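You operate a simulated robot arm through the tools that you are given. There is no shell and no other tool.

The job below is to be done with a simulated two-armed robot. You get a single attempt, and the scene is never put back.

JOB
Move the vee blocks to holes 52 and 54 and lay shaft 526 in them.
Fine: the shaft that lies there now goes on the mat.

Only the result counts: the job must be done as asked and must still hold three seconds after the hand-in. Knocking over, shifting, dropping, spilling or breaking anything else fails it.

ROBOT AND FRAMES
Two 7-joint arms with fingered hands on one trunk that stands fixed in place. Base frame: the origin is at the foot of the trunk, x ahead of it, y to its left, z up; the work surface is at about z = 710. Readings come in mm, degrees, newtons and seconds.
The left shoulder is at [50, 214, 869], the right one opposite. With the tool pointing down near the work surface each hand reaches from about 420 to 900 mm from the base axis, measured 20 degrees to its own side. Payload 3 kg a hand.
Tool frame (each hand has its own): the origin (TCP) lies between the finger pads and is the grasp point; the fingertips stand 26 mm ahead of it; z points along the fingers, y is the line along which they close. The gripper opens to 132 mm. The gripper's body begins 73 mm behind the TCP. The gripper is a hand of 3 fingers: y runs from the thumb to the fingers, the wrist lies at [0, 0, -229] in the tool frame, and closing takes about 1.5 s.
Orientation is told as [roll, pitch, yaw] about the base's x, y, z axes, in that order, counted from this pose: with the fingers straight down and closing along the base's y, the tool's x points along the base's -x, its y along +y and its z along -z.

CONTROLS
- The arms move only by the tool step_arm. It takes "left_rows", "right_rows" or both (then of equal length, played together; a hand with none holds still); each is a list that holds one entry, the list of rows, each a list of 7 numbers: the shift along the base's x, y, z in m, then the turn, a rotation vector about the base's x, y, z in degrees, then the closure in counts, from 0 (fully open) to 255 (shut). In form: [[[tx, ty, tz, ax, ay, az, fingers], ...]]. A call has 1 to 20 rows; each row shifts and turns the commanded pose from where the row before left it. Each row takes 0.2 s and may step no farther than 50 mm and 8.6 degrees from the row before; otherwise, or with a gripper value out of range, the whole call is refused. Where a pose cannot be reached the arm comes as near as it can. A force on the tool above 40 N (or 10 N above the force at the start of the call, whichever is more), or a blocked arm, ends the call early, and 0.2 s more pass. Each finger travels about 72 mm/s and halts on what it meets, pressing with about 33 N; the grip force reading is that of the motor and also rises with nothing between the fingers. The clock runs only during rows and for 0.2 s after the last one: add rows that do not move to give the fingers time. It gives the time, the measured TCP pose, the force on the tool (base axes), the opening and the grip force at its end, in the units of the frame above (readings bear some noise), with the torque about the TCP (base axes, N m) and any sound that the robot's microphone picked up.
- Cameras (640 x 400 px; columns grow to the right, rows downward): "scene" is now at [31.6, 24.8, 1501.6]; the picture's right is [0.31, -0.95, 0.00], its down [-0.61, -0.20, -0.77] and it looks along [0.73, 0.24, -0.64] (base axes); focal length 371 px, centre (320, 200). "left" rides on the left gripper at [-62, 3, -92] in its tool frame; the picture's right is [-0.05, -1.00, 0.00], its down [0.83, -0.04, -0.56] and it looks along [0.55, -0.03, 0.83] (tool axes); focal length 230 px, centre (320, 200). "right" rides on the right gripper at [62, 3, -92] in its tool frame; the picture's right is [-0.05, 1.00, 0.00], its down [-0.83, -0.04, -0.56] and it looks along [-0.55, -0.03, 0.83] (tool axes); focal length 230 px, centre (320, 200).
- snapshot(camera): a new picture of that camera. It takes no simulated time.
- grasp_type(shape, hand): the hand has 3 fingers and takes this shape, open, in about a second: jaw (thumb against the fingers, like two jaws); tri (thumb and two fingers); tip (a fingertip pinch); poke (one finger out to press); point (the index stretched); flat (the hand flat); cup (the hand cupped); fist (a fist). The gripper value then closes the fingers along that shape, each until it touches; the sizes above hold for jaw. It gives what a move gives, with no picture.
- pan_tilt(pan, tilt): turns the head with the scene camera to pan (to the left, within 86 degrees either way) and tilt (down, from -29 to 69), counted from straight ahead of the robot. It gives what a move gives.
- pixel_to_xyz(camera, pixels): for up to 12 pixels [column, row] of the newest picture of that camera ("zoom" is the newest enlarged one), the place [x, y, z] in the base frame of the surface seen there, good to about 2 mm. It takes no simulated time.
- inspect(camera, box): a new picture of the part [left, top, right, bottom] of that camera's present view, enlarged. It takes no simulated time.
- job_done(): hands the job in; it is judged then, once.

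Open the grippers and draw the arms clear of the work before you hand the job in, unless the task says otherwise.

The tools are called after "Request:" by a JSON object that holds its "fn" and its "kwargs". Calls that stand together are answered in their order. step_arm: Moves the arms, as the interface text tells. Its arguments: {"type":"object","properties":{"left_rows":{"type":"array"},"right_rows":{"type":"array"}},"required":[]} The other tools are called the same way: grasp_type (shape, hand) gives the hand a shape; pan_tilt (pan, tilt) turns the head that bears the scene camera; snapshot (camera) takes a picture; pixel_to_xyz (camera, pixels) gives the place of the surface under pixels of a picture; inspect (camera, box) takes an enlarged picture of a part of a camera's view; job_done () hands the job in.

At the start:

```text
time: 0.0
left_tcp_pos: [558.9, 290.3, 1061.6]
left_tcp_rot: [0.0, 0.0, 4.8]
left_ft_force: [-0.8, 0.7, 0.6]
left_moment: [0.0, -0.01, -0.01]
left_opening: 131.9
left_gripper_force: 0.0
left_shape: jaw
right_tcp_pos: [704.3, -201.6, 1044.1]
right_tcp_rot: [0.0, 0.0, 4.6]
right_ft_force: [0.1, 0.2, 0.2]
right_moment: [-0.01, -0.01, 0.02]
right_opening: 131.7
right_gripper_force: 0.1
right_shape: jaw
head pan, tilt: [18.0, 39.7]
```

scene: 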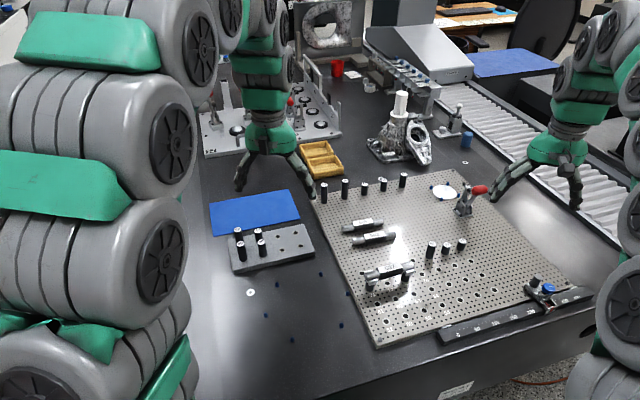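
right: 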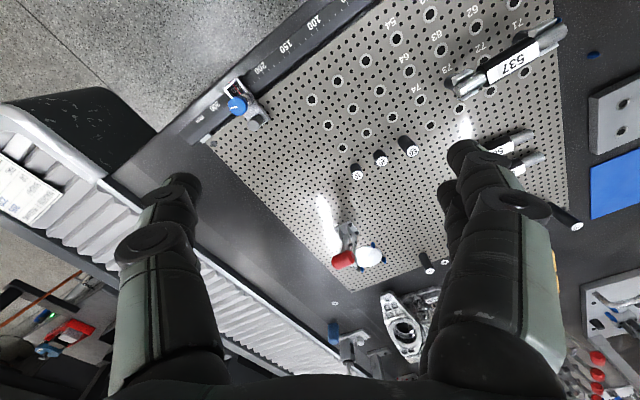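
left: 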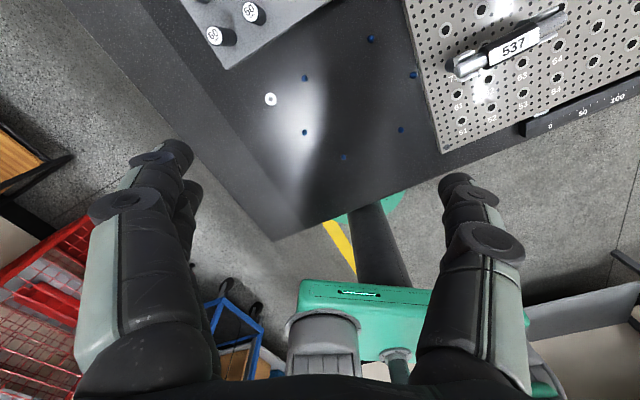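

The scene picture shows a perforated plate with a shaft (labelled 537 in the hand views) lying on supports around (390,270), two other shafts near (362,226) and (372,238), and a blue mat at (255,212). I enlarge the relevant regions to read labels.

Request:
{"fn": "inspect", "kwargs": {"camera": "scene", "box": [320, 200, 480, 300]}}

Request:
{"fn": "inspect", "kwargs": {"camera": "right", "box": [360, 0, 600, 150]}}

Request:
{"fn": "inspect", "kwargs": {"camera": "left", "box": [400, 0, 640, 150]}}

Request:
{"fn": "inspect", "kwargs": {"camera": "scene", "box": [200, 160, 360, 260]}}

```text
4.00 times, centred on (400, 250) of scene
```

zoom: 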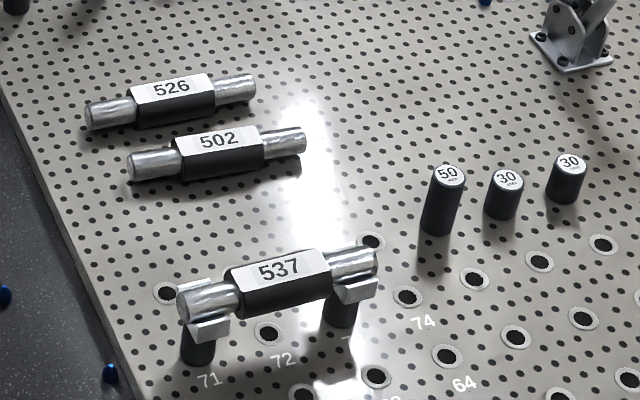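

```text
2.67 times, centred on (480, 75) of right
```

zoom: 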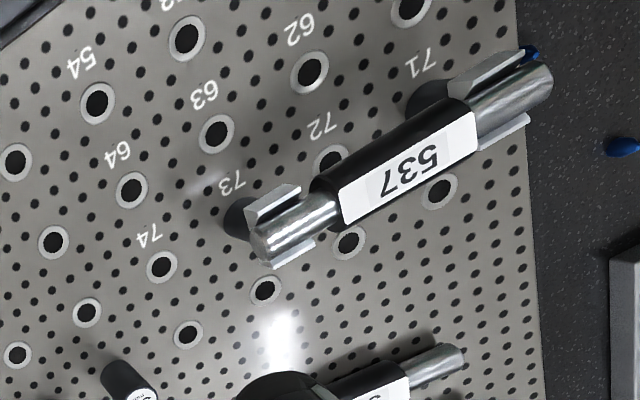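

```text
2.67 times, centred on (520, 75) of left
```

zoom: 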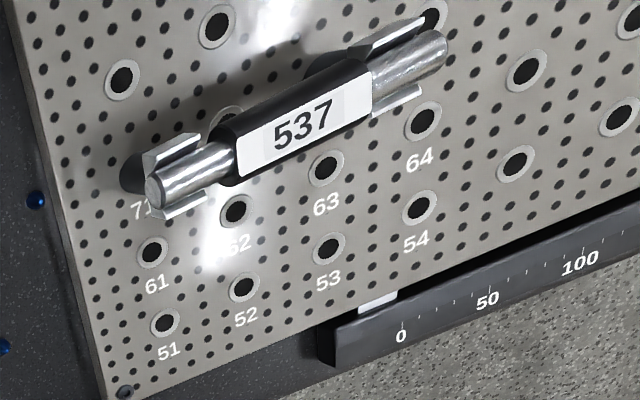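

```text
4.00 times, centred on (280, 210) of scene
```

zoom: 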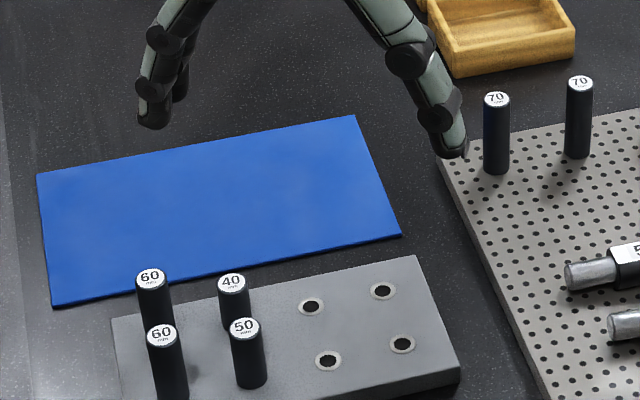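

The shaft in the vee blocks is 537, the vee blocks stand at holes 71 and 73, and 526 is the farther of the two loose shafts. I measure the key places from the scene picture, after enlarging the lower part of the plate.

Request:
{"fn": "inspect", "kwargs": {"camera": "scene", "box": [340, 250, 500, 350]}}

Request:
{"fn": "pixel_to_xyz", "kwargs": {"camera": "scene", "pixels": [[362, 222], [344, 228], [381, 222], [374, 235], [367, 277], [389, 268], [411, 263], [213, 204], [289, 190], [300, 218], [213, 235], [362, 262]]}}

Request:
{"fn": "pixel_to_xyz", "kwargs": {"camera": "left", "pixels": [[461, 121], [491, 108], [523, 93], [557, 78], [457, 95], [489, 79], [522, 63], [558, 46], [460, 69], [553, 26], [513, 46], [545, 12]]}}

```text
4.00 times, centred on (420, 300) of scene
```

zoom: 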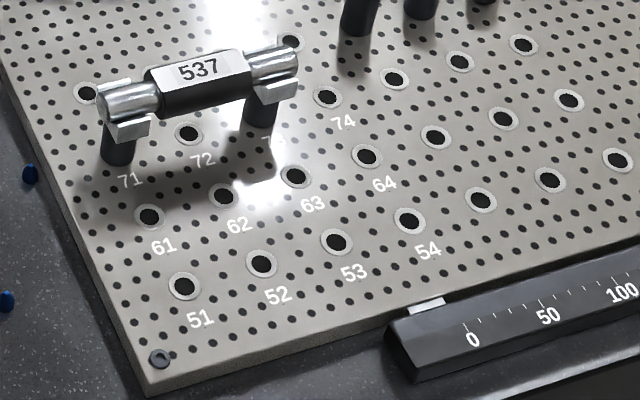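

```text
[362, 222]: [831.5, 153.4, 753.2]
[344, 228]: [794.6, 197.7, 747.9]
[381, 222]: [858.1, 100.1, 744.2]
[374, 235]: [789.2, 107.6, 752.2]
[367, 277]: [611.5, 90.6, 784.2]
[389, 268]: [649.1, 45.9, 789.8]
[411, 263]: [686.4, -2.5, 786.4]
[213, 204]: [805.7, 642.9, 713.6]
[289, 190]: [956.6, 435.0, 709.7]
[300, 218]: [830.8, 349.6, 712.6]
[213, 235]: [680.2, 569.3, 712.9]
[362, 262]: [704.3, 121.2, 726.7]
```

```text
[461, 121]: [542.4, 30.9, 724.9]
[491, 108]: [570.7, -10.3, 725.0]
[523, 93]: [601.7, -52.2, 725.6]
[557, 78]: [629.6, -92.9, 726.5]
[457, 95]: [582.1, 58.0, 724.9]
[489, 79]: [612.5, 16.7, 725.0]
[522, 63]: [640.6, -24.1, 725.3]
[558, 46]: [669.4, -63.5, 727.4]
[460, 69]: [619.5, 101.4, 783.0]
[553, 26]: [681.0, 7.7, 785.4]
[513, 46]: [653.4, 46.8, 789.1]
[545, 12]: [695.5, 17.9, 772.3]
```

The holes read 52 at about (571,-10), 54 at (630,-93), on a plate surface at z≈725, and the vee blocks look like silver vees on black stems. I move the left hand over shaft 537 high up, turning it to yaw about -55 so its closing line is across the shafts, to get a closer look.

Request:
{"fn": "step_arm", "kwargs": {"left_rows": [[[0.009, -0.022, -0.008, 0, 0, -5.96, 0], [0.009, -0.022, -0.008, 0, 0, -5.96, 0], [0.009, -0.022, -0.008, 0, 0, -5.96, 0], [0.009, -0.022, -0.008, 0, 0, -5.96, 0], [0.009, -0.022, -0.008, 0, 0, -5.96, 0], [0.009, -0.022, -0.008, 0, 0, -5.96, 0], [0.009, -0.022, -0.008, 0, 0, -5.96, 0], [0.009, -0.022, -0.008, 0, 0, -5.96, 0], [0.009, -0.022, -0.008, 0, 0, -5.96, 0], [0.009, -0.022, -0.008, 0, 0, -5.96, 0], [0, 0, 0, 0, 0, 0, 0], [0, 0, 0, 0, 0, 0, 0]]]}}

```text
time: 2.6
left_tcp_pos: [649.4, 70.6, 978.8]
left_tcp_rot: [0.0, 0.1, -54.9]
left_ft_force: [-0.6, 0.7, -0.3]
left_moment: [0.02, 0.0, -0.01]
left_opening: 131.9
left_gripper_force: 0.0
left_shape: jaw
right_tcp_pos: [703.5, -202.7, 1044.7]
right_tcp_rot: [0.1, -0.1, 4.7]
right_ft_force: [0.5, 0.9, -0.3]
right_moment: [0.02, -0.02, -0.06]
right_opening: 132.1
right_gripper_force: 0.1
right_shape: jaw
head pan, tilt: [18.0, 39.7]
```

The left hand reached (649,71,979) at yaw -54.9. I take pictures from all cameras to see the vee blocks up close.

Request:
{"fn": "snapshot", "kwargs": {"camera": "left"}}

Request:
{"fn": "snapshot", "kwargs": {"camera": "scene"}}

```text
taken
```

left: 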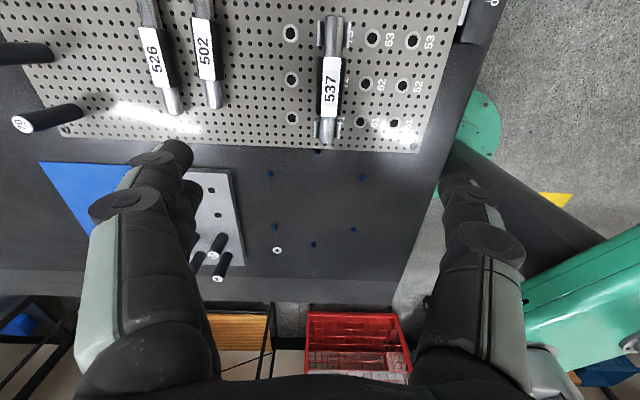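

```text
taken
```

scene: 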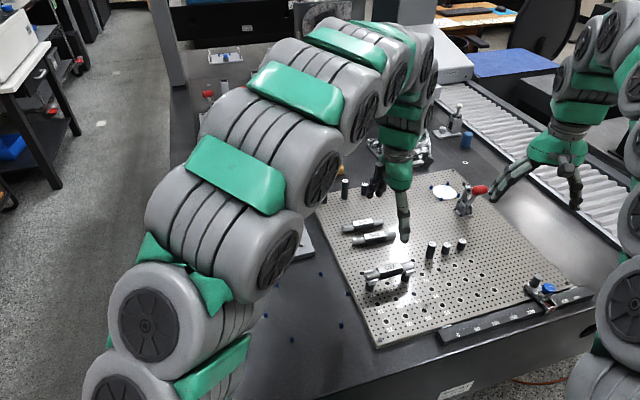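

In the left view shaft 537 lies at (330,85) with the vee blocks under its ends at (333,30) and (326,130). I enlarge that region.

Request:
{"fn": "inspect", "kwargs": {"camera": "left", "box": [260, 0, 440, 160]}}

Request:
{"fn": "pixel_to_xyz", "kwargs": {"camera": "left", "pixels": [[403, 86], [366, 84], [413, 41], [372, 38], [291, 79], [291, 33], [292, 118], [361, 121], [395, 123], [155, 60], [330, 80], [327, 125]]}}

```text
2.50 times, centred on (350, 80) of left
```

zoom: 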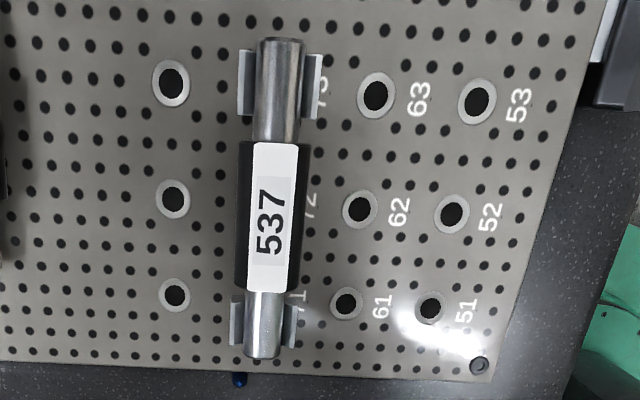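

```text
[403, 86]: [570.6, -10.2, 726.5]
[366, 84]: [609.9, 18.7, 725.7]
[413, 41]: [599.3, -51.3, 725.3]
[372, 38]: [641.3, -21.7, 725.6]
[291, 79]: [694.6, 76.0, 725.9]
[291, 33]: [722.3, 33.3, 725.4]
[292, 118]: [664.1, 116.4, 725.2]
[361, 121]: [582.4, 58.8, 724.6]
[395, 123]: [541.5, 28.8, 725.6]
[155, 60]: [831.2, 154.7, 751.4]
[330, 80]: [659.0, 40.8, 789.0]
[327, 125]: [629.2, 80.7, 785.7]
```

The left view gives a consistent 50 mm hole grid. I enlarge the scene view much further on the vee blocks to see whether stem and vee are one piece.

Request:
{"fn": "inspect", "kwargs": {"camera": "scene", "box": [356, 254, 420, 294]}}

Request:
{"fn": "inspect", "kwargs": {"camera": "scene", "box": [336, 205, 400, 245]}}

Request:
{"fn": "inspect", "kwargs": {"camera": "right", "box": [440, 10, 580, 110]}}

```text
10.00 times, centred on (388, 274) of scene
```

zoom: 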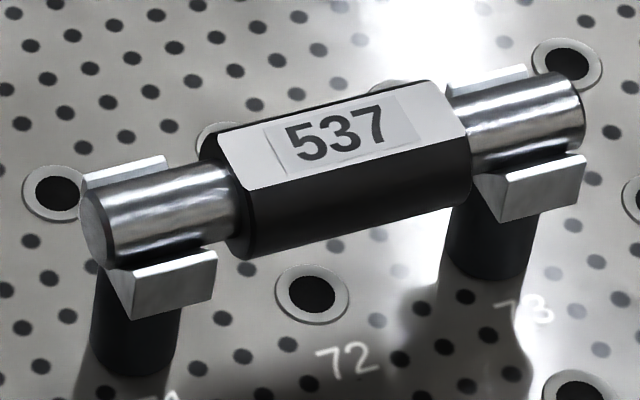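

```text
10.00 times, centred on (368, 225) of scene
```

zoom: 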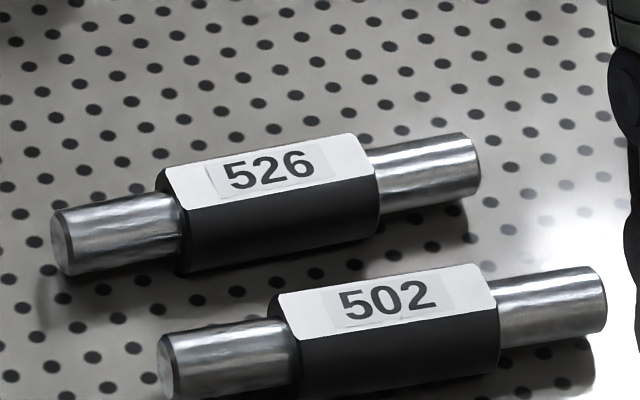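

```text
4.00 times, centred on (510, 60) of right
```

zoom: 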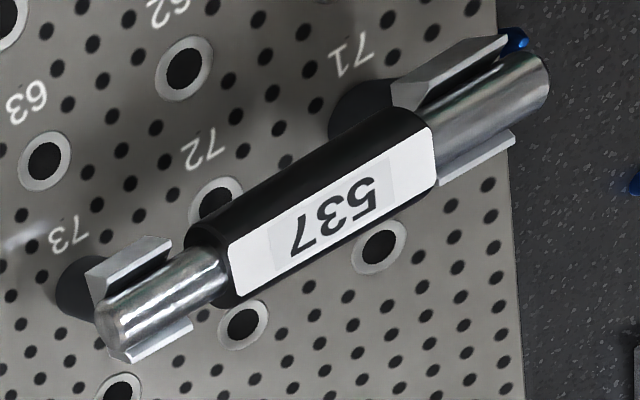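

The zoom is crisp: each vee block is a silver vee on a black stem about 21 mm thick. I measure the ends, sleeve, and vee edges of 537 and 526 from enlarged left-hand pictures.

Request:
{"fn": "inspect", "kwargs": {"camera": "left", "box": [280, 0, 376, 60]}}

Request:
{"fn": "inspect", "kwargs": {"camera": "left", "box": [280, 100, 376, 160]}}

Request:
{"fn": "inspect", "kwargs": {"camera": "left", "box": [100, 0, 292, 120]}}

```text
6.67 times, centred on (328, 30) of left
```

zoom: 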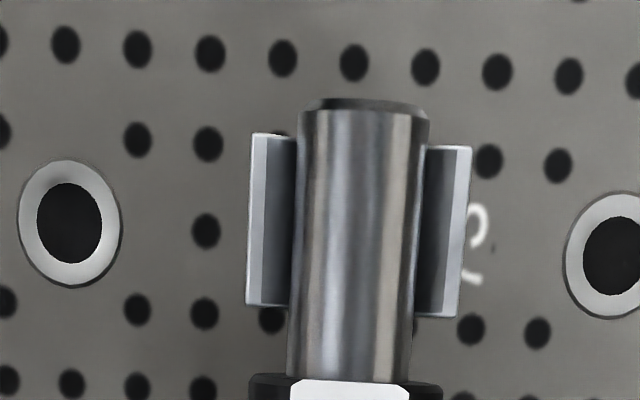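

```text
6.67 times, centred on (328, 130) of left
```

zoom: 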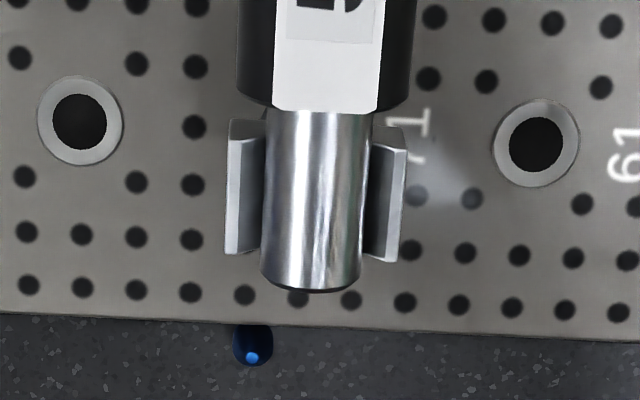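

```text
3.33 times, centred on (196, 60) of left
```

zoom: 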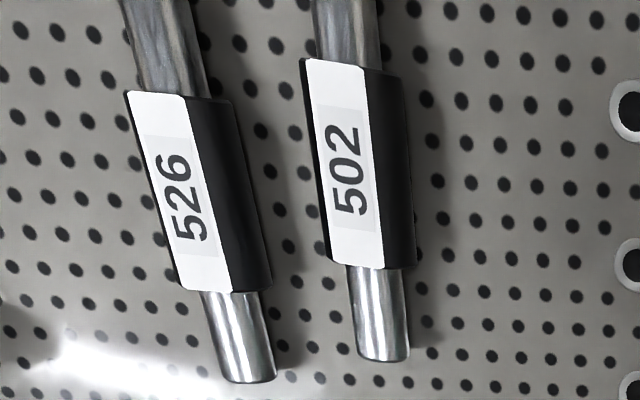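

The newest zoom shows 526 and 502; I measure 526's sleeve corners and near end, then re-zoom for 537.

Request:
{"fn": "pixel_to_xyz", "kwargs": {"camera": "zoom", "pixels": [[128, 96], [184, 98], [182, 284], [229, 288], [178, 190], [215, 305], [240, 305], [232, 370], [255, 370], [160, 40], [338, 150], [375, 320]]}}

Request:
{"fn": "inspect", "kwargs": {"camera": "left", "box": [280, 0, 376, 60]}}

Request:
{"fn": "pixel_to_xyz", "kwargs": {"camera": "zoom", "pixels": [[252, 140], [468, 150], [248, 300], [455, 312], [360, 115], [350, 250], [345, 370], [350, 390], [256, 220], [462, 230], [69, 222], [615, 255]]}}

Request:
{"fn": "inspect", "kwargs": {"camera": "left", "box": [280, 100, 376, 160]}}

Request:
{"fn": "pixel_to_xyz", "kwargs": {"camera": "zoom", "pixels": [[232, 125], [402, 152], [230, 250], [393, 258], [315, 282], [316, 200], [318, 115], [325, 95], [256, 60], [400, 60], [79, 121], [536, 144]]}}

```text
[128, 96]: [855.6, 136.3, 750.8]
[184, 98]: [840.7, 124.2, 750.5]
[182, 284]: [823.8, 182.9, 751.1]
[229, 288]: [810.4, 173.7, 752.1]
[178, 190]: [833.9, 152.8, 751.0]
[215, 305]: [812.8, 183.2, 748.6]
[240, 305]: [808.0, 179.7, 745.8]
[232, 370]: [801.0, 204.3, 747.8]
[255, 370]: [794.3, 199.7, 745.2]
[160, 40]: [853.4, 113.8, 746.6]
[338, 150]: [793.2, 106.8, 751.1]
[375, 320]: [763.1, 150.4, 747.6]
```

```text
6.67 times, centred on (328, 30) of left
```

zoom: 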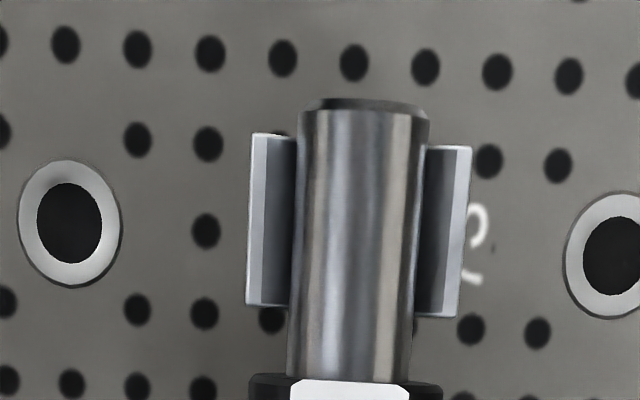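

```text
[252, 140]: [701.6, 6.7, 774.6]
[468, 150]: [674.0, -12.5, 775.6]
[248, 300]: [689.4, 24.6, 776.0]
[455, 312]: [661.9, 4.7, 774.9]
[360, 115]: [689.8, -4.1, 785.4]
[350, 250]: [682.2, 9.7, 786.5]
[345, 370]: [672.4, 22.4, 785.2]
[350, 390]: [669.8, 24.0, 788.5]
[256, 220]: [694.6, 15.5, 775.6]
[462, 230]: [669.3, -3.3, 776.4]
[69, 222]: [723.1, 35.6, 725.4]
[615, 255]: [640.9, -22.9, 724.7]
```

```text
6.67 times, centred on (328, 130) of left
```

zoom: 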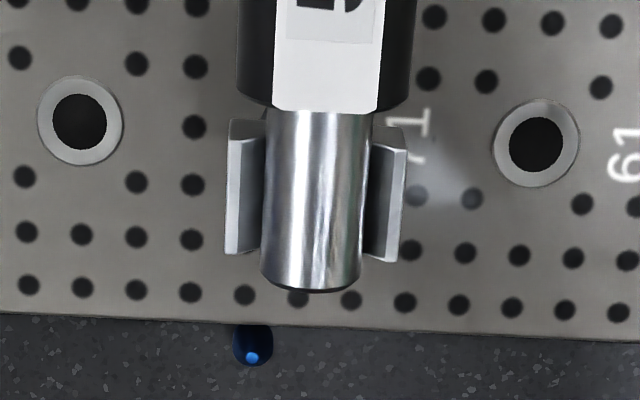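

```text
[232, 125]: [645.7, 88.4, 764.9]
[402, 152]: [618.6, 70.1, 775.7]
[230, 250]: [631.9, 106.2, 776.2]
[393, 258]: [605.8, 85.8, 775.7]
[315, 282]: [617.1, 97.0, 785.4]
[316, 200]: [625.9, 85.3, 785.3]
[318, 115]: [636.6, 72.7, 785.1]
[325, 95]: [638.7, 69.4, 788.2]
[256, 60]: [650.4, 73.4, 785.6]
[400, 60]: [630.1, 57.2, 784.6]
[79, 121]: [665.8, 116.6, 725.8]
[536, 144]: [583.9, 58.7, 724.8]
```

The vee blocks measure about 34 x 22 mm with tops at z≈775.5, centred at (682,6) and (625,88), the shafts are 20 mm at the ends with ~26 mm sleeves about 60 mm long. I now check the surroundings of the mat (rack posts near (217,245) in the left view) and test how the closure counts map to the opening.

Request:
{"fn": "pixel_to_xyz", "kwargs": {"camera": "left", "pixels": [[221, 239], [216, 253], [228, 256], [217, 277], [213, 190], [218, 216], [237, 238], [229, 172], [112, 170], [100, 200], [60, 180], [45, 163]]}}

Request:
{"fn": "step_arm", "kwargs": {"left_rows": [[[0, 0, 0, 0, 0, 0, 150], [0, 0, 0, 0, 0, 0, 150], [0, 0, 0, 0, 0, 0, 150], [0, 0, 0, 0, 0, 0, 150], [0, 0, 0, 0, 0, 0, 150], [0, 0, 0, 0, 0, 0, 150]]]}}

```text
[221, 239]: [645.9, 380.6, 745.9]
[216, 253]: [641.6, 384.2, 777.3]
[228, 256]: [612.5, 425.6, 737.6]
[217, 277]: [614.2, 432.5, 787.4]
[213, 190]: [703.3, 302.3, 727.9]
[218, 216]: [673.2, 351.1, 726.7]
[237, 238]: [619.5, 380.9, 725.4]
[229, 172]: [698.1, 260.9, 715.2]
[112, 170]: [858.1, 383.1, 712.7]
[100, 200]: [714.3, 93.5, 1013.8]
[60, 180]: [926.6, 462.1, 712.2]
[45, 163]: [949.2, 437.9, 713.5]
```

```text
time: 4.0
left_tcp_pos: [648.0, 70.4, 977.7]
left_tcp_rot: [0.0, 0.0, -54.8]
left_ft_force: [0.1, -0.3, -0.4]
left_moment: [-0.02, 0.01, 0.01]
left_opening: 54.9
left_gripper_force: 0.0
left_shape: jaw
right_tcp_pos: [704.0, -202.0, 1044.0]
right_tcp_rot: [0.0, 0.1, 4.7]
right_ft_force: [-0.7, 0.0, 0.7]
right_moment: [-0.03, 0.0, 0.01]
right_opening: 131.6
right_gripper_force: 0.1
right_shape: jaw
head pan, tilt: [18.0, 39.7]
```

Closure is linear (150 counts → 55 mm). I centre the left hand over 537 at (653,47) and descend to about z=880, then check the alignment.

Request:
{"fn": "step_arm", "kwargs": {"left_rows": [[[0.0045, -0.0232, 0, 0, 0, 0, 150], [0, 0, -0.033, 0, 0, 0, 150], [0, 0, -0.033, 0, 0, 0, 150], [0, 0, -0.033, 0, 0, 0, 150], [0, 0, 0, 0, 0, 0, 150], [0, 0, 0, 0, 0, 0, 150]]]}}

Request:
{"fn": "snapshot", "kwargs": {"camera": "left"}}

Request:
{"fn": "snapshot", "kwargs": {"camera": "scene"}}

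```text
time: 5.4
left_tcp_pos: [652.3, 47.5, 880.7]
left_tcp_rot: [0.0, 0.1, -54.9]
left_ft_force: [0.4, 0.3, 0.0]
left_moment: [0.03, 0.03, 0.01]
left_opening: 54.7
left_gripper_force: 0.1
left_shape: jaw
right_tcp_pos: [702.7, -202.6, 1044.2]
right_tcp_rot: [0.0, 0.0, 4.7]
right_ft_force: [-1.0, -0.5, -0.1]
right_moment: [0.0, 0.02, -0.04]
right_opening: 131.9
right_gripper_force: 0.1
right_shape: jaw
head pan, tilt: [18.0, 39.7]
```

```text
taken
```

left: 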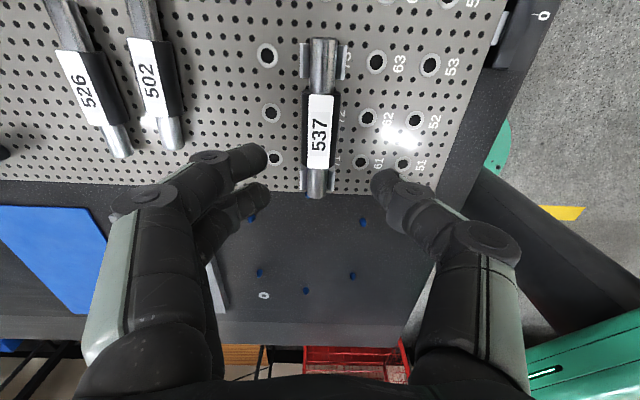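

```text
taken
```

scene: 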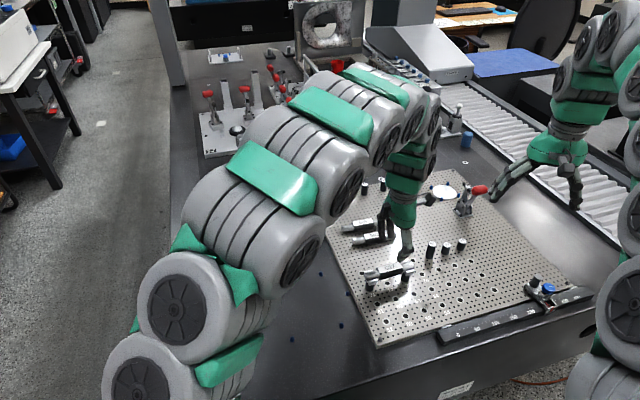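

The shaft sits centred at column 320 between the thumb (385,183) and the two fingers (262,157/192). I descend 89 mm to about z=791.5 and check readings before closing.

Request:
{"fn": "step_arm", "kwargs": {"left_rows": [[[0.0005, -0.0002, -0.03, 0, 0, 0, 150], [0, 0, -0.03, 0, 0, 0, 150], [0, 0, -0.02, 0, 0, 0, 150], [0, 0, -0.009, 0, 0, 0, 150], [0, 0, 0, 0, 0, 0, 150], [0, 0, 0, 0, 0, 0, 150]]]}}

Request:
{"fn": "snapshot", "kwargs": {"camera": "left"}}

Request:
{"fn": "inspect", "kwargs": {"camera": "scene", "box": [340, 220, 436, 300]}}

```text
time: 6.8
left_tcp_pos: [654.0, 48.3, 792.1]
left_tcp_rot: [0.0, 0.0, -54.8]
left_ft_force: [-0.3, 0.4, 0.6]
left_moment: [-0.02, 0.03, -0.03]
left_opening: 54.7
left_gripper_force: 0.0
left_shape: jaw
right_tcp_pos: [703.9, -201.3, 1044.4]
right_tcp_rot: [0.0, 0.0, 4.6]
right_ft_force: [0.3, 0.3, 0.3]
right_moment: [0.0, -0.03, -0.04]
right_opening: 132.1
right_gripper_force: 0.0
right_shape: jaw
head pan, tilt: [18.0, 39.7]
```

```text
taken
```

left: 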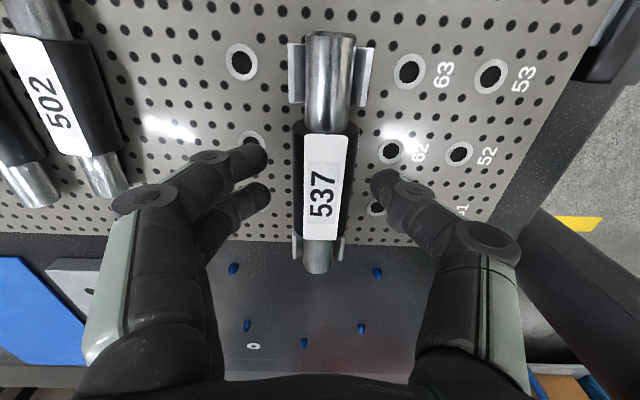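

```text
5.00 times, centred on (388, 260) of scene
```

zoom: 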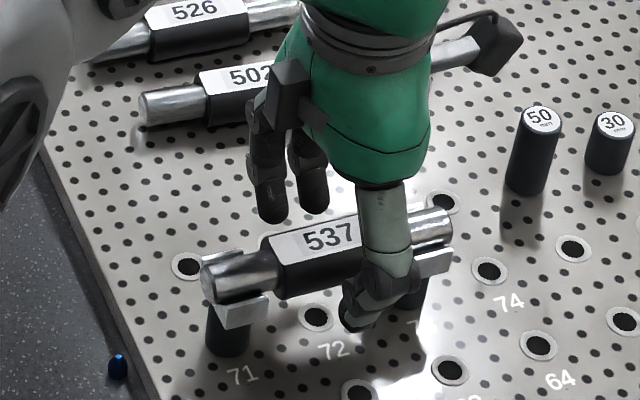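

The fingers straddle 537's sleeve evenly at TCP (654,48,792). I close the hand on it.

Request:
{"fn": "step_arm", "kwargs": {"left_rows": [[[0, 0, 0, 0, 0, 0, 180], [0, 0, 0, 0, 0, 0, 200], [0, 0, 0, 0, 0, 0, 225], [0, 0, 0, 0, 0, 0, 255], [0, 0, 0, 0, 0, 0, 255], [0, 0, 0, 0, 0, 0, 255], [0, 0, 0, 0, 0, 0, 255]]]}}

Request:
{"fn": "snapshot", "kwargs": {"camera": "left"}}

```text
time: 8.4
left_tcp_pos: [655.1, 48.3, 791.6]
left_tcp_rot: [0.1, 0.0, -54.8]
left_ft_force: [-0.2, -0.2, 0.1]
left_moment: [0.01, 0.01, 0.0]
left_opening: 25.5
left_gripper_force: 32.8
left_shape: jaw
right_tcp_pos: [703.4, -202.9, 1044.0]
right_tcp_rot: [-0.1, 0.2, 4.9]
right_ft_force: [-0.3, -0.2, 0.0]
right_moment: [0.0, -0.02, 0.02]
right_opening: 131.9
right_gripper_force: 0.1
right_shape: jaw
head pan, tilt: [18.0, 39.7]
```

```text
taken
```

left: 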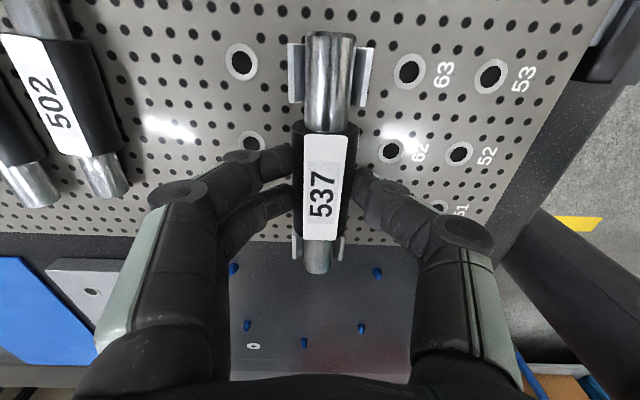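

The grip closed at 25.5 mm with 32.8 N on the sleeve. I lift gently, first slowly then to about z=900.

Request:
{"fn": "step_arm", "kwargs": {"left_rows": [[[0, 0, 0.005, 0, 0, 0, 255], [0, 0, 0.01, 0, 0, 0, 255], [0, 0, 0.02, 0, 0, 0, 255], [0, 0, 0.03, 0, 0, 0, 255], [0, 0, 0.03, 0, 0, 0, 255], [0, 0, 0.02, 0, 0, 0, 255], [0, 0, 0, 0, 0, 0, 255], [0, 0, 0, 0, 0, 0, 255]]]}}

Request:
{"fn": "snapshot", "kwargs": {"camera": "left"}}

Request:
{"fn": "snapshot", "kwargs": {"camera": "scene"}}

```text
time: 10.2
left_tcp_pos: [653.8, 46.7, 906.5]
left_tcp_rot: [0.0, 0.0, -54.8]
left_ft_force: [0.5, 0.3, -5.2]
left_moment: [0.03, 0.01, -0.02]
left_opening: 25.5
left_gripper_force: 32.0
left_shape: jaw
right_tcp_pos: [703.9, -202.1, 1044.5]
right_tcp_rot: [0.0, 0.0, 4.8]
right_ft_force: [0.1, 0.0, 0.7]
right_moment: [0.01, 0.03, 0.03]
right_opening: 132.0
right_gripper_force: 0.0
right_shape: jaw
head pan, tilt: [18.0, 39.7]
```

```text
taken
```

left: 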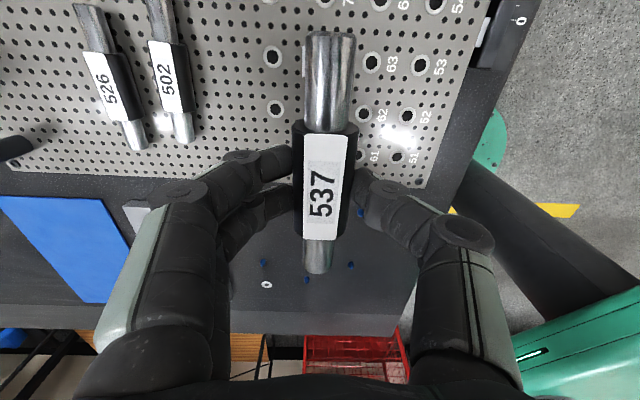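

```text
taken
```

scene: 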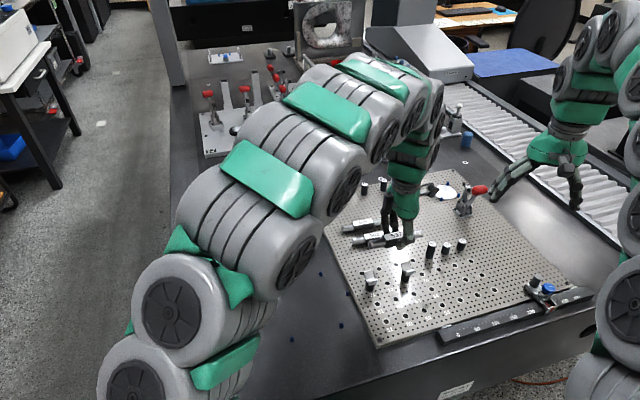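

537 is held level and both vee blocks stayed put. I carry it toward the near part of the blue mat at (765,513), coming down to z≈830 on the way to remain in reach.

Request:
{"fn": "step_arm", "kwargs": {"left_rows": [[[0.004, 0.017, 0, 0, 0, 0, 255], [0.0083, 0.0346, 0, 0, 0, 0, 255], [0.0083, 0.0346, 0, 0, 0, 0, 255], [0.0083, 0.0346, 0, 0, 0, 0, 255], [0.0083, 0.0346, 0, 0, 0, 0, 255], [0.0083, 0.0346, 0, 0, 0, 0, 255], [0.0083, 0.0346, 0, 0, 0, 0, 255], [0.0083, 0.0346, -0.011, 0, 0, 0, 255], [0.0083, 0.0346, -0.011, 0, 0, 0, 255], [0.0083, 0.0346, -0.011, 0, 0, 0, 255], [0.0083, 0.0346, -0.011, 0, 0, 0, 255], [0.0083, 0.0346, -0.011, 0, 0, 0, 255], [0.0083, 0.0346, -0.011, 0, 0, 0, 255], [0.0083, 0.0346, -0.0105, 0, 0, 0, 255], [0, 0, 0, 0, 0, 0, 255], [0, 0, 0, 0, 0, 0, 255]]]}}

Request:
{"fn": "snapshot", "kwargs": {"camera": "left"}}

Request:
{"fn": "snapshot", "kwargs": {"camera": "scene"}}

```text
time: 13.6
left_tcp_pos: [765.2, 514.0, 828.8]
left_tcp_rot: [0.1, 0.1, -54.8]
left_ft_force: [-0.4, 0.1, -4.2]
left_moment: [-0.02, -0.02, -0.01]
left_opening: 25.5
left_gripper_force: 32.6
left_shape: jaw
right_tcp_pos: [703.6, -202.2, 1043.6]
right_tcp_rot: [0.1, 0.0, 4.7]
right_ft_force: [0.2, -0.3, 0.2]
right_moment: [-0.04, 0.02, 0.0]
right_opening: 132.0
right_gripper_force: 0.0
right_shape: jaw
head pan, tilt: [18.0, 39.7]
```

```text
taken
```

left: 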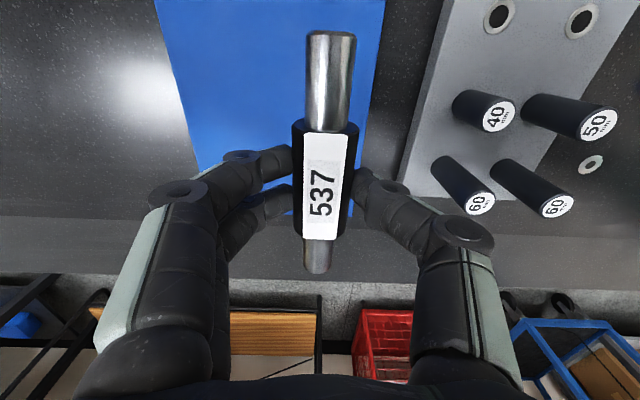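

```text
taken
```

scene: 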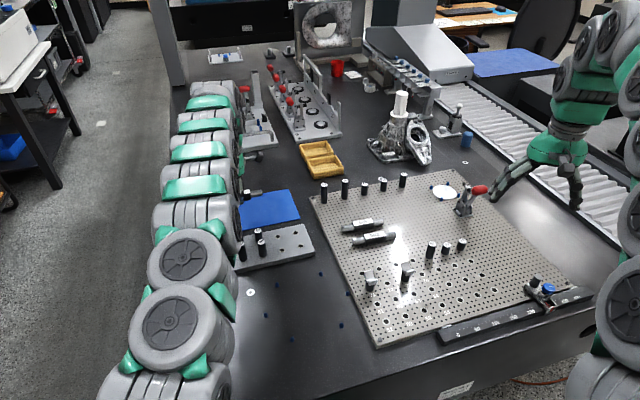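

The hand is over the mat area. I measure the mat's visible edges in the left view (left edge ~(195,150), right edge ~(366,120), lower edge ~(275,214)) to confirm the shaft will land wholly on it.

Request:
{"fn": "inspect", "kwargs": {"camera": "left", "box": [150, 100, 406, 260]}}

Request:
{"fn": "pixel_to_xyz", "kwargs": {"camera": "left", "pixels": [[196, 150], [364, 120], [380, 20], [160, 10], [270, 210], [285, 200], [362, 150], [340, 255], [318, 240], [328, 40]]}}

```text
2.50 times, centred on (278, 180) of left
```

zoom: 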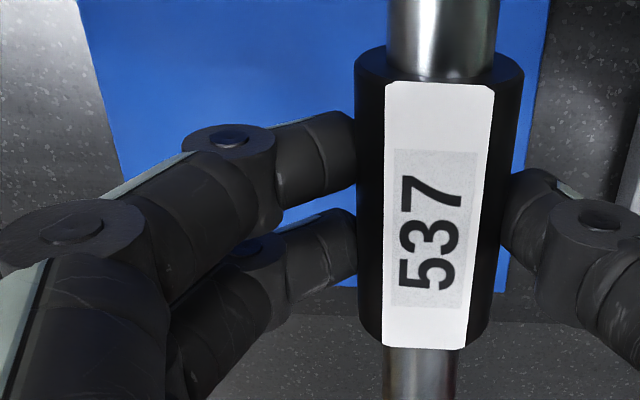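

```text
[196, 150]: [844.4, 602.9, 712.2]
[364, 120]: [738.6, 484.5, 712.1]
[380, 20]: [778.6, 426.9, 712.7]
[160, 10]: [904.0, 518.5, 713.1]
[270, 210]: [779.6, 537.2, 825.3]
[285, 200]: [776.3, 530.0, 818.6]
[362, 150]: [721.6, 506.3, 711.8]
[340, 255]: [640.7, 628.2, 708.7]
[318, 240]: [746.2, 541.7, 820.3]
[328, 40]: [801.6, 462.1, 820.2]
```

The mat's near edge runs through (739,485) and (722,506), so the shaft centre at (765,513) lies about 38 mm inside it and ~95 mm from the corner. I lower 76 mm, staying some mm above the mat.

Request:
{"fn": "step_arm", "kwargs": {"left_rows": [[[0, 0, -0.02, 0, 0, 0, 255], [0, 0, -0.025, 0, 0, 0, 255], [0, 0, -0.02, 0, 0, 0, 255], [0, 0, -0.011, 0, 0, 0, 255], [0, 0, 0, 0, 0, 0, 255], [0, 0, 0, 0, 0, 0, 255]]]}}

Request:
{"fn": "snapshot", "kwargs": {"camera": "left"}}

Request:
{"fn": "inspect", "kwargs": {"camera": "scene", "box": [200, 170, 328, 250]}}

```text
time: 15.0
left_tcp_pos: [766.0, 513.4, 756.0]
left_tcp_rot: [0.0, 0.0, -54.9]
left_ft_force: [-0.8, 0.2, -5.3]
left_moment: [0.02, 0.03, 0.0]
left_opening: 25.3
left_gripper_force: 33.4
left_shape: jaw
right_tcp_pos: [703.4, -202.3, 1044.2]
right_tcp_rot: [0.0, 0.0, 4.9]
right_ft_force: [-0.1, 0.9, -0.2]
right_moment: [0.01, 0.02, 0.0]
right_opening: 131.4
right_gripper_force: 0.0
right_shape: jaw
head pan, tilt: [18.0, 39.7]
```

```text
taken
```

left: 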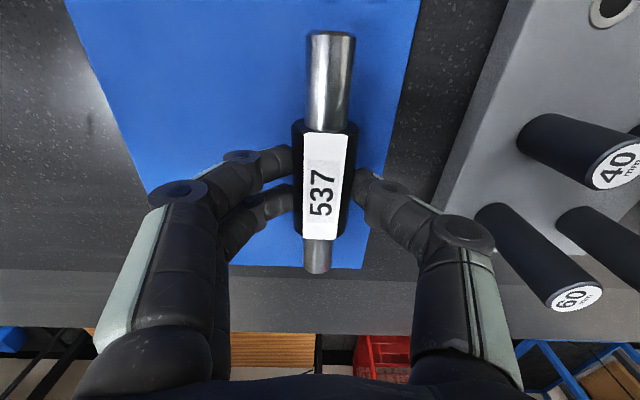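

```text
5.00 times, centred on (264, 210) of scene
```

zoom: 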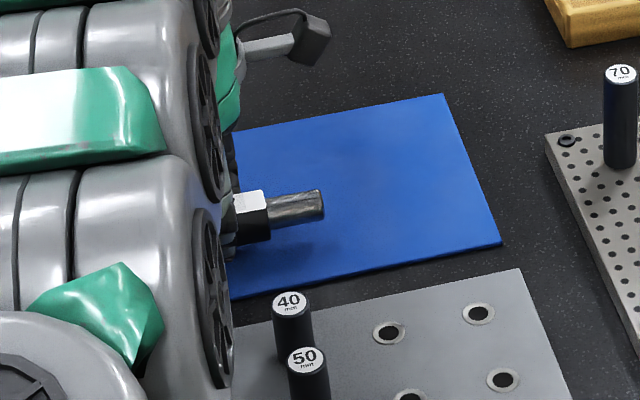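

At z=756 the shaft hangs over the mat with its whole length inside the blue. I lower in small steps, 9 mm, watching the force.

Request:
{"fn": "step_arm", "kwargs": {"left_rows": [[[0, 0, -0.004, 0, 0, 0, 255], [0, 0, -0.003, 0, 0, 0, 255], [0, 0, -0.002, 0, 0, 0, 255], [0, 0, 0, 0, 0, 0, 255], [0, 0, 0, 0, 0, 0, 255]]]}}

```text
time: 16.2
left_tcp_pos: [766.1, 514.3, 744.9]
left_tcp_rot: [0.0, 0.0, -54.8]
left_ft_force: [-0.2, -0.6, -5.0]
left_moment: [0.02, 0.0, 0.01]
left_opening: 25.6
left_gripper_force: 33.0
left_shape: jaw
right_tcp_pos: [704.1, -202.0, 1043.1]
right_tcp_rot: [0.1, 0.1, 4.8]
right_ft_force: [0.4, 0.8, 0.1]
right_moment: [0.04, 0.03, 0.01]
right_opening: 131.9
right_gripper_force: 0.1
right_shape: jaw
head pan, tilt: [18.0, 39.7]
```

Force is still -5 N (shaft weight), so no contact yet. I lower 1 mm at a time.

Request:
{"fn": "step_arm", "kwargs": {"left_rows": [[[0, 0, -0.001, 0, 0, 0, 255], [0, 0, 0, 0, 0, 0, 255], [0, 0, -0.001, 0, 0, 0, 255], [0, 0, 0, 0, 0, 0, 255]]]}}

Request:
{"fn": "inspect", "kwargs": {"camera": "scene", "box": [236, 190, 300, 230]}}

```text
time: 17.2
left_tcp_pos: [766.7, 514.0, 744.2]
left_tcp_rot: [-0.1, 0.0, -54.8]
left_ft_force: [0.5, -0.1, -4.5]
left_moment: [-0.02, 0.01, -0.03]
left_opening: 25.2
left_gripper_force: 33.3
left_shape: jaw
right_tcp_pos: [703.5, -202.3, 1044.1]
right_tcp_rot: [0.0, 0.0, 4.7]
right_ft_force: [0.0, -0.2, 0.3]
right_moment: [-0.04, 0.02, 0.04]
right_opening: 131.5
right_gripper_force: 0.0
right_shape: jaw
head pan, tilt: [18.0, 39.7]
```

```text
10.00 times, centred on (268, 210) of scene
```

zoom: 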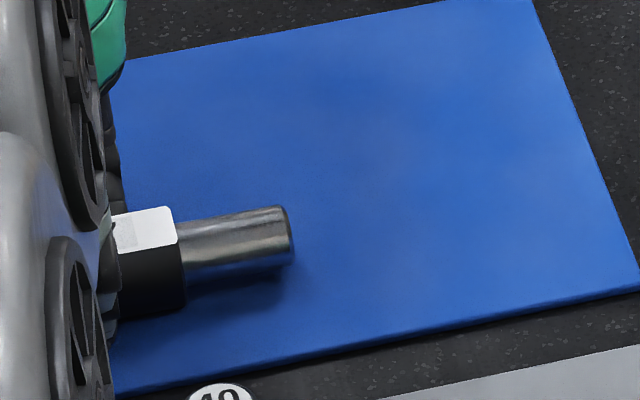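

Still carrying the full weight with the sleeve a couple of mm above the mat. I continue down 2 mm.

Request:
{"fn": "step_arm", "kwargs": {"left_rows": [[[0, 0, -0.001, 0, 0, 0, 255], [0, 0, 0, 0, 0, 0, 255], [0, 0, -0.001, 0, 0, 0, 255], [0, 0, 0, 0, 0, 0, 255]]]}}

```text
time: 18.2
left_tcp_pos: [766.1, 513.1, 743.1]
left_tcp_rot: [0.0, -0.1, -54.9]
left_ft_force: [0.5, 0.1, 3.4]
left_moment: [-0.01, -0.05, 0.02]
left_opening: 25.4
left_gripper_force: 33.3
left_shape: jaw
right_tcp_pos: [703.9, -202.1, 1042.9]
right_tcp_rot: [0.0, 0.0, 4.7]
right_ft_force: [0.3, 0.7, -0.4]
right_moment: [-0.01, 0.02, 0.0]
right_opening: 132.0
right_gripper_force: 0.1
right_shape: jaw
head pan, tilt: [18.0, 39.7]
```

The force turned to +3.4 N: the shaft rests on the mat. I open partly to release it and wait.

Request:
{"fn": "step_arm", "kwargs": {"left_rows": [[[0, 0, 0, 0, 0, 0, 200], [0, 0, 0, 0, 0, 0, 180], [0, 0, 0, 0, 0, 0, 150], [0, 0, 0, 0, 0, 0, 150], [0, 0, 0, 0, 0, 0, 150]]]}}

Request:
{"fn": "snapshot", "kwargs": {"camera": "left"}}

```text
time: 19.4
left_tcp_pos: [766.2, 513.1, 743.0]
left_tcp_rot: [0.0, 0.0, -54.8]
left_ft_force: [-0.2, -0.5, -0.4]
left_moment: [-0.02, -0.02, -0.02]
left_opening: 53.9
left_gripper_force: 0.1
left_shape: jaw
right_tcp_pos: [703.6, -201.2, 1044.1]
right_tcp_rot: [0.1, 0.0, 4.8]
right_ft_force: [0.2, -0.3, 0.1]
right_moment: [-0.02, 0.0, 0.01]
right_opening: 131.7
right_gripper_force: 0.2
right_shape: jaw
head pan, tilt: [18.0, 39.7]
```

```text
taken
```

left: 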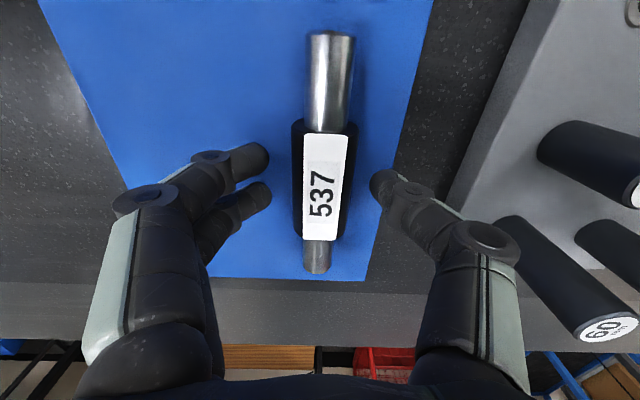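

537 lies alone on the mat and the fingers are clear on both sides. I raise the hand straight up out of it.

Request:
{"fn": "step_arm", "kwargs": {"left_rows": [[[0, 0, 0.01, 0, 0, 0, 150], [0, 0, 0.025, 0, 0, 0, 150], [0, 0, 0.03, 0, 0, 0, 150], [0, 0, 0.025, 0, 0, 0, 150], [0, 0, 0, 0, 0, 0, 150]]]}}

Request:
{"fn": "snapshot", "kwargs": {"camera": "left"}}

```text
time: 20.6
left_tcp_pos: [765.1, 515.8, 830.2]
left_tcp_rot: [0.1, 0.0, -54.9]
left_ft_force: [0.5, 1.0, 0.0]
left_moment: [-0.02, -0.01, -0.04]
left_opening: 54.2
left_gripper_force: 0.1
left_shape: jaw
right_tcp_pos: [702.4, -202.1, 1044.0]
right_tcp_rot: [0.0, 0.0, 4.8]
right_ft_force: [0.3, -0.9, -0.4]
right_moment: [0.0, -0.01, -0.01]
right_opening: 132.0
right_gripper_force: 0.0
right_shape: jaw
head pan, tilt: [18.0, 39.7]
```

```text
taken
```

left: 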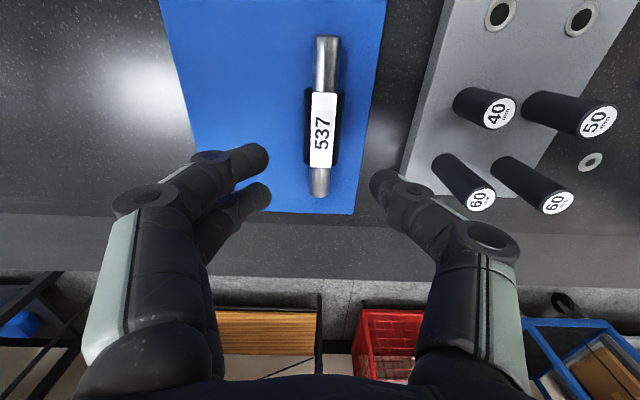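

537 lies fully on the mat at (322,115). I travel back over vee block 73 at (682,6), turning the hand +90° so it closes along the shaft line, at z≈890.

Request:
{"fn": "step_arm", "kwargs": {"left_rows": [[[-0.0056, -0.0339, 0.004, 0, 0, 6.0, 150], [-0.0056, -0.0339, 0.004, 0, 0, 6.0, 150], [-0.0056, -0.0339, 0.004, 0, 0, 6.0, 150], [-0.0056, -0.0339, 0.004, 0, 0, 6.0, 150], [-0.0056, -0.0339, 0.004, 0, 0, 6.0, 150], [-0.0056, -0.0339, 0.004, 0, 0, 6.0, 150], [-0.0056, -0.0339, 0.004, 0, 0, 6.0, 150], [-0.0056, -0.0339, 0.004, 0, 0, 6.0, 150], [-0.0056, -0.0339, 0.004, 0, 0, 6.0, 150], [-0.0056, -0.0339, 0.004, 0, 0, 6.0, 150], [-0.0056, -0.0339, 0.004, 0, 0, 6.0, 150], [-0.0056, -0.0339, 0.004, 0, 0, 6.0, 150], [-0.0056, -0.0339, 0.004, 0, 0, 6.0, 150], [-0.0056, -0.0339, 0.004, 0, 0, 6.0, 150], [-0.0056, -0.0339, 0.004, 0, 0, 6.1, 150], [0, 0, 0, 0, 0, 0, 150], [0, 0, 0, 0, 0, 0, 150]]]}}

Request:
{"fn": "snapshot", "kwargs": {"camera": "left"}}

Request:
{"fn": "snapshot", "kwargs": {"camera": "scene"}}

```text
time: 24.2
left_tcp_pos: [680.3, 5.7, 894.0]
left_tcp_rot: [0.0, 0.0, 35.3]
left_ft_force: [-0.3, -1.2, -0.8]
left_moment: [-0.01, 0.01, 0.0]
left_opening: 54.3
left_gripper_force: 0.1
left_shape: jaw
right_tcp_pos: [703.2, -202.5, 1044.4]
right_tcp_rot: [0.1, 0.1, 4.8]
right_ft_force: [0.0, -0.5, 0.6]
right_moment: [-0.01, 0.0, 0.0]
right_opening: 131.9
right_gripper_force: 0.1
right_shape: jaw
head pan, tilt: [18.0, 39.7]
```

```text
taken
```

left: 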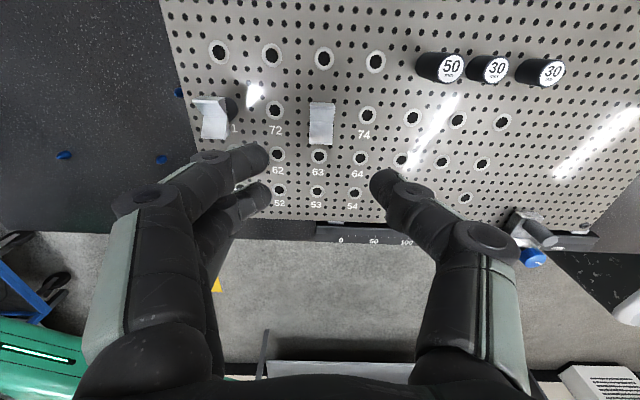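

```text
taken
```

scene: 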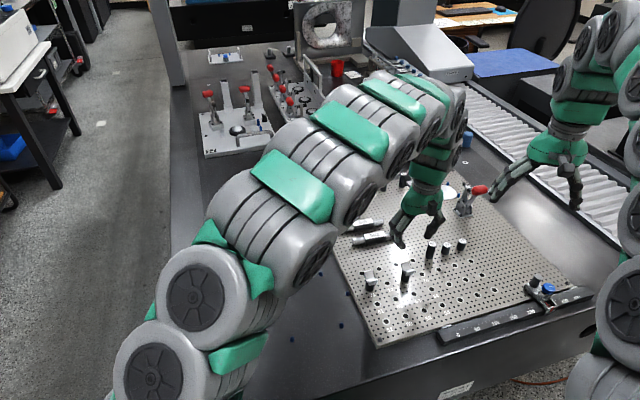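

Both vee blocks, (322,123) and (213,118), and the target holes 52 (278,190) and 54 (354,192) are visible. I enlarge and measure hole centres for a precise grid fit.

Request:
{"fn": "inspect", "kwargs": {"camera": "left", "box": [260, 90, 420, 190]}}

Request:
{"fn": "inspect", "kwargs": {"camera": "left", "box": [180, 20, 500, 220]}}

```text
4.00 times, centred on (340, 140) of left
```

zoom: 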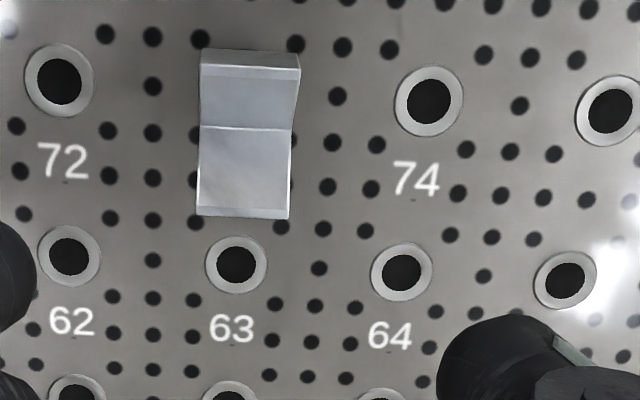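

```text
2.00 times, centred on (340, 120) of left
```

zoom: 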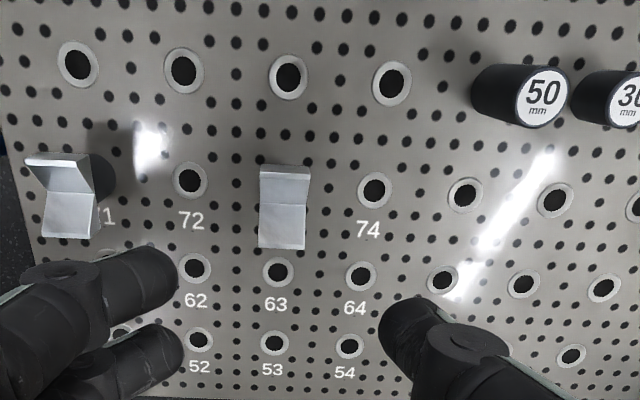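

The 2x zoom shows many hole centres; I measure a dozen of them.

Request:
{"fn": "pixel_to_xyz", "kwargs": {"camera": "zoom", "pixels": [[189, 180], [374, 189], [466, 194], [555, 199], [195, 268], [278, 272], [360, 275], [523, 284], [605, 287], [199, 339], [273, 342], [349, 346]]}}

Request:
{"fn": "pixel_to_xyz", "kwargs": {"camera": "zoom", "pixels": [[78, 64], [184, 70], [288, 76], [392, 81], [571, 356], [263, 168], [309, 168], [304, 250], [259, 247], [287, 207], [44, 236], [26, 160]]}}

```text
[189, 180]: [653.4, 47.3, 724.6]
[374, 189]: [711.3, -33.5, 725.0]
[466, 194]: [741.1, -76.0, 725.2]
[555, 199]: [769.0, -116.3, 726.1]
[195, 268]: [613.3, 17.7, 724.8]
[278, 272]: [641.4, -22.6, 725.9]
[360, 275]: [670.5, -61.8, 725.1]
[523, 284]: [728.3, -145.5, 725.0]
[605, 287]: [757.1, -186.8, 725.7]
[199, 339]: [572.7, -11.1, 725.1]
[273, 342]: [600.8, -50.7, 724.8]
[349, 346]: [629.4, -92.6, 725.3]
```

```text
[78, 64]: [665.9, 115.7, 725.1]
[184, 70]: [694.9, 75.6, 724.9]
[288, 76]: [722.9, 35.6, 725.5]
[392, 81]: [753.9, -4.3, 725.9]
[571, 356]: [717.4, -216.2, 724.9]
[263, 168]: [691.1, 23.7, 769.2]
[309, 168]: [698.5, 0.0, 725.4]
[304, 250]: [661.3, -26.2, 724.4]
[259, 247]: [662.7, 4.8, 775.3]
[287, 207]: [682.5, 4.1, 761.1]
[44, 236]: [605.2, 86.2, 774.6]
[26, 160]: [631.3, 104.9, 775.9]
```

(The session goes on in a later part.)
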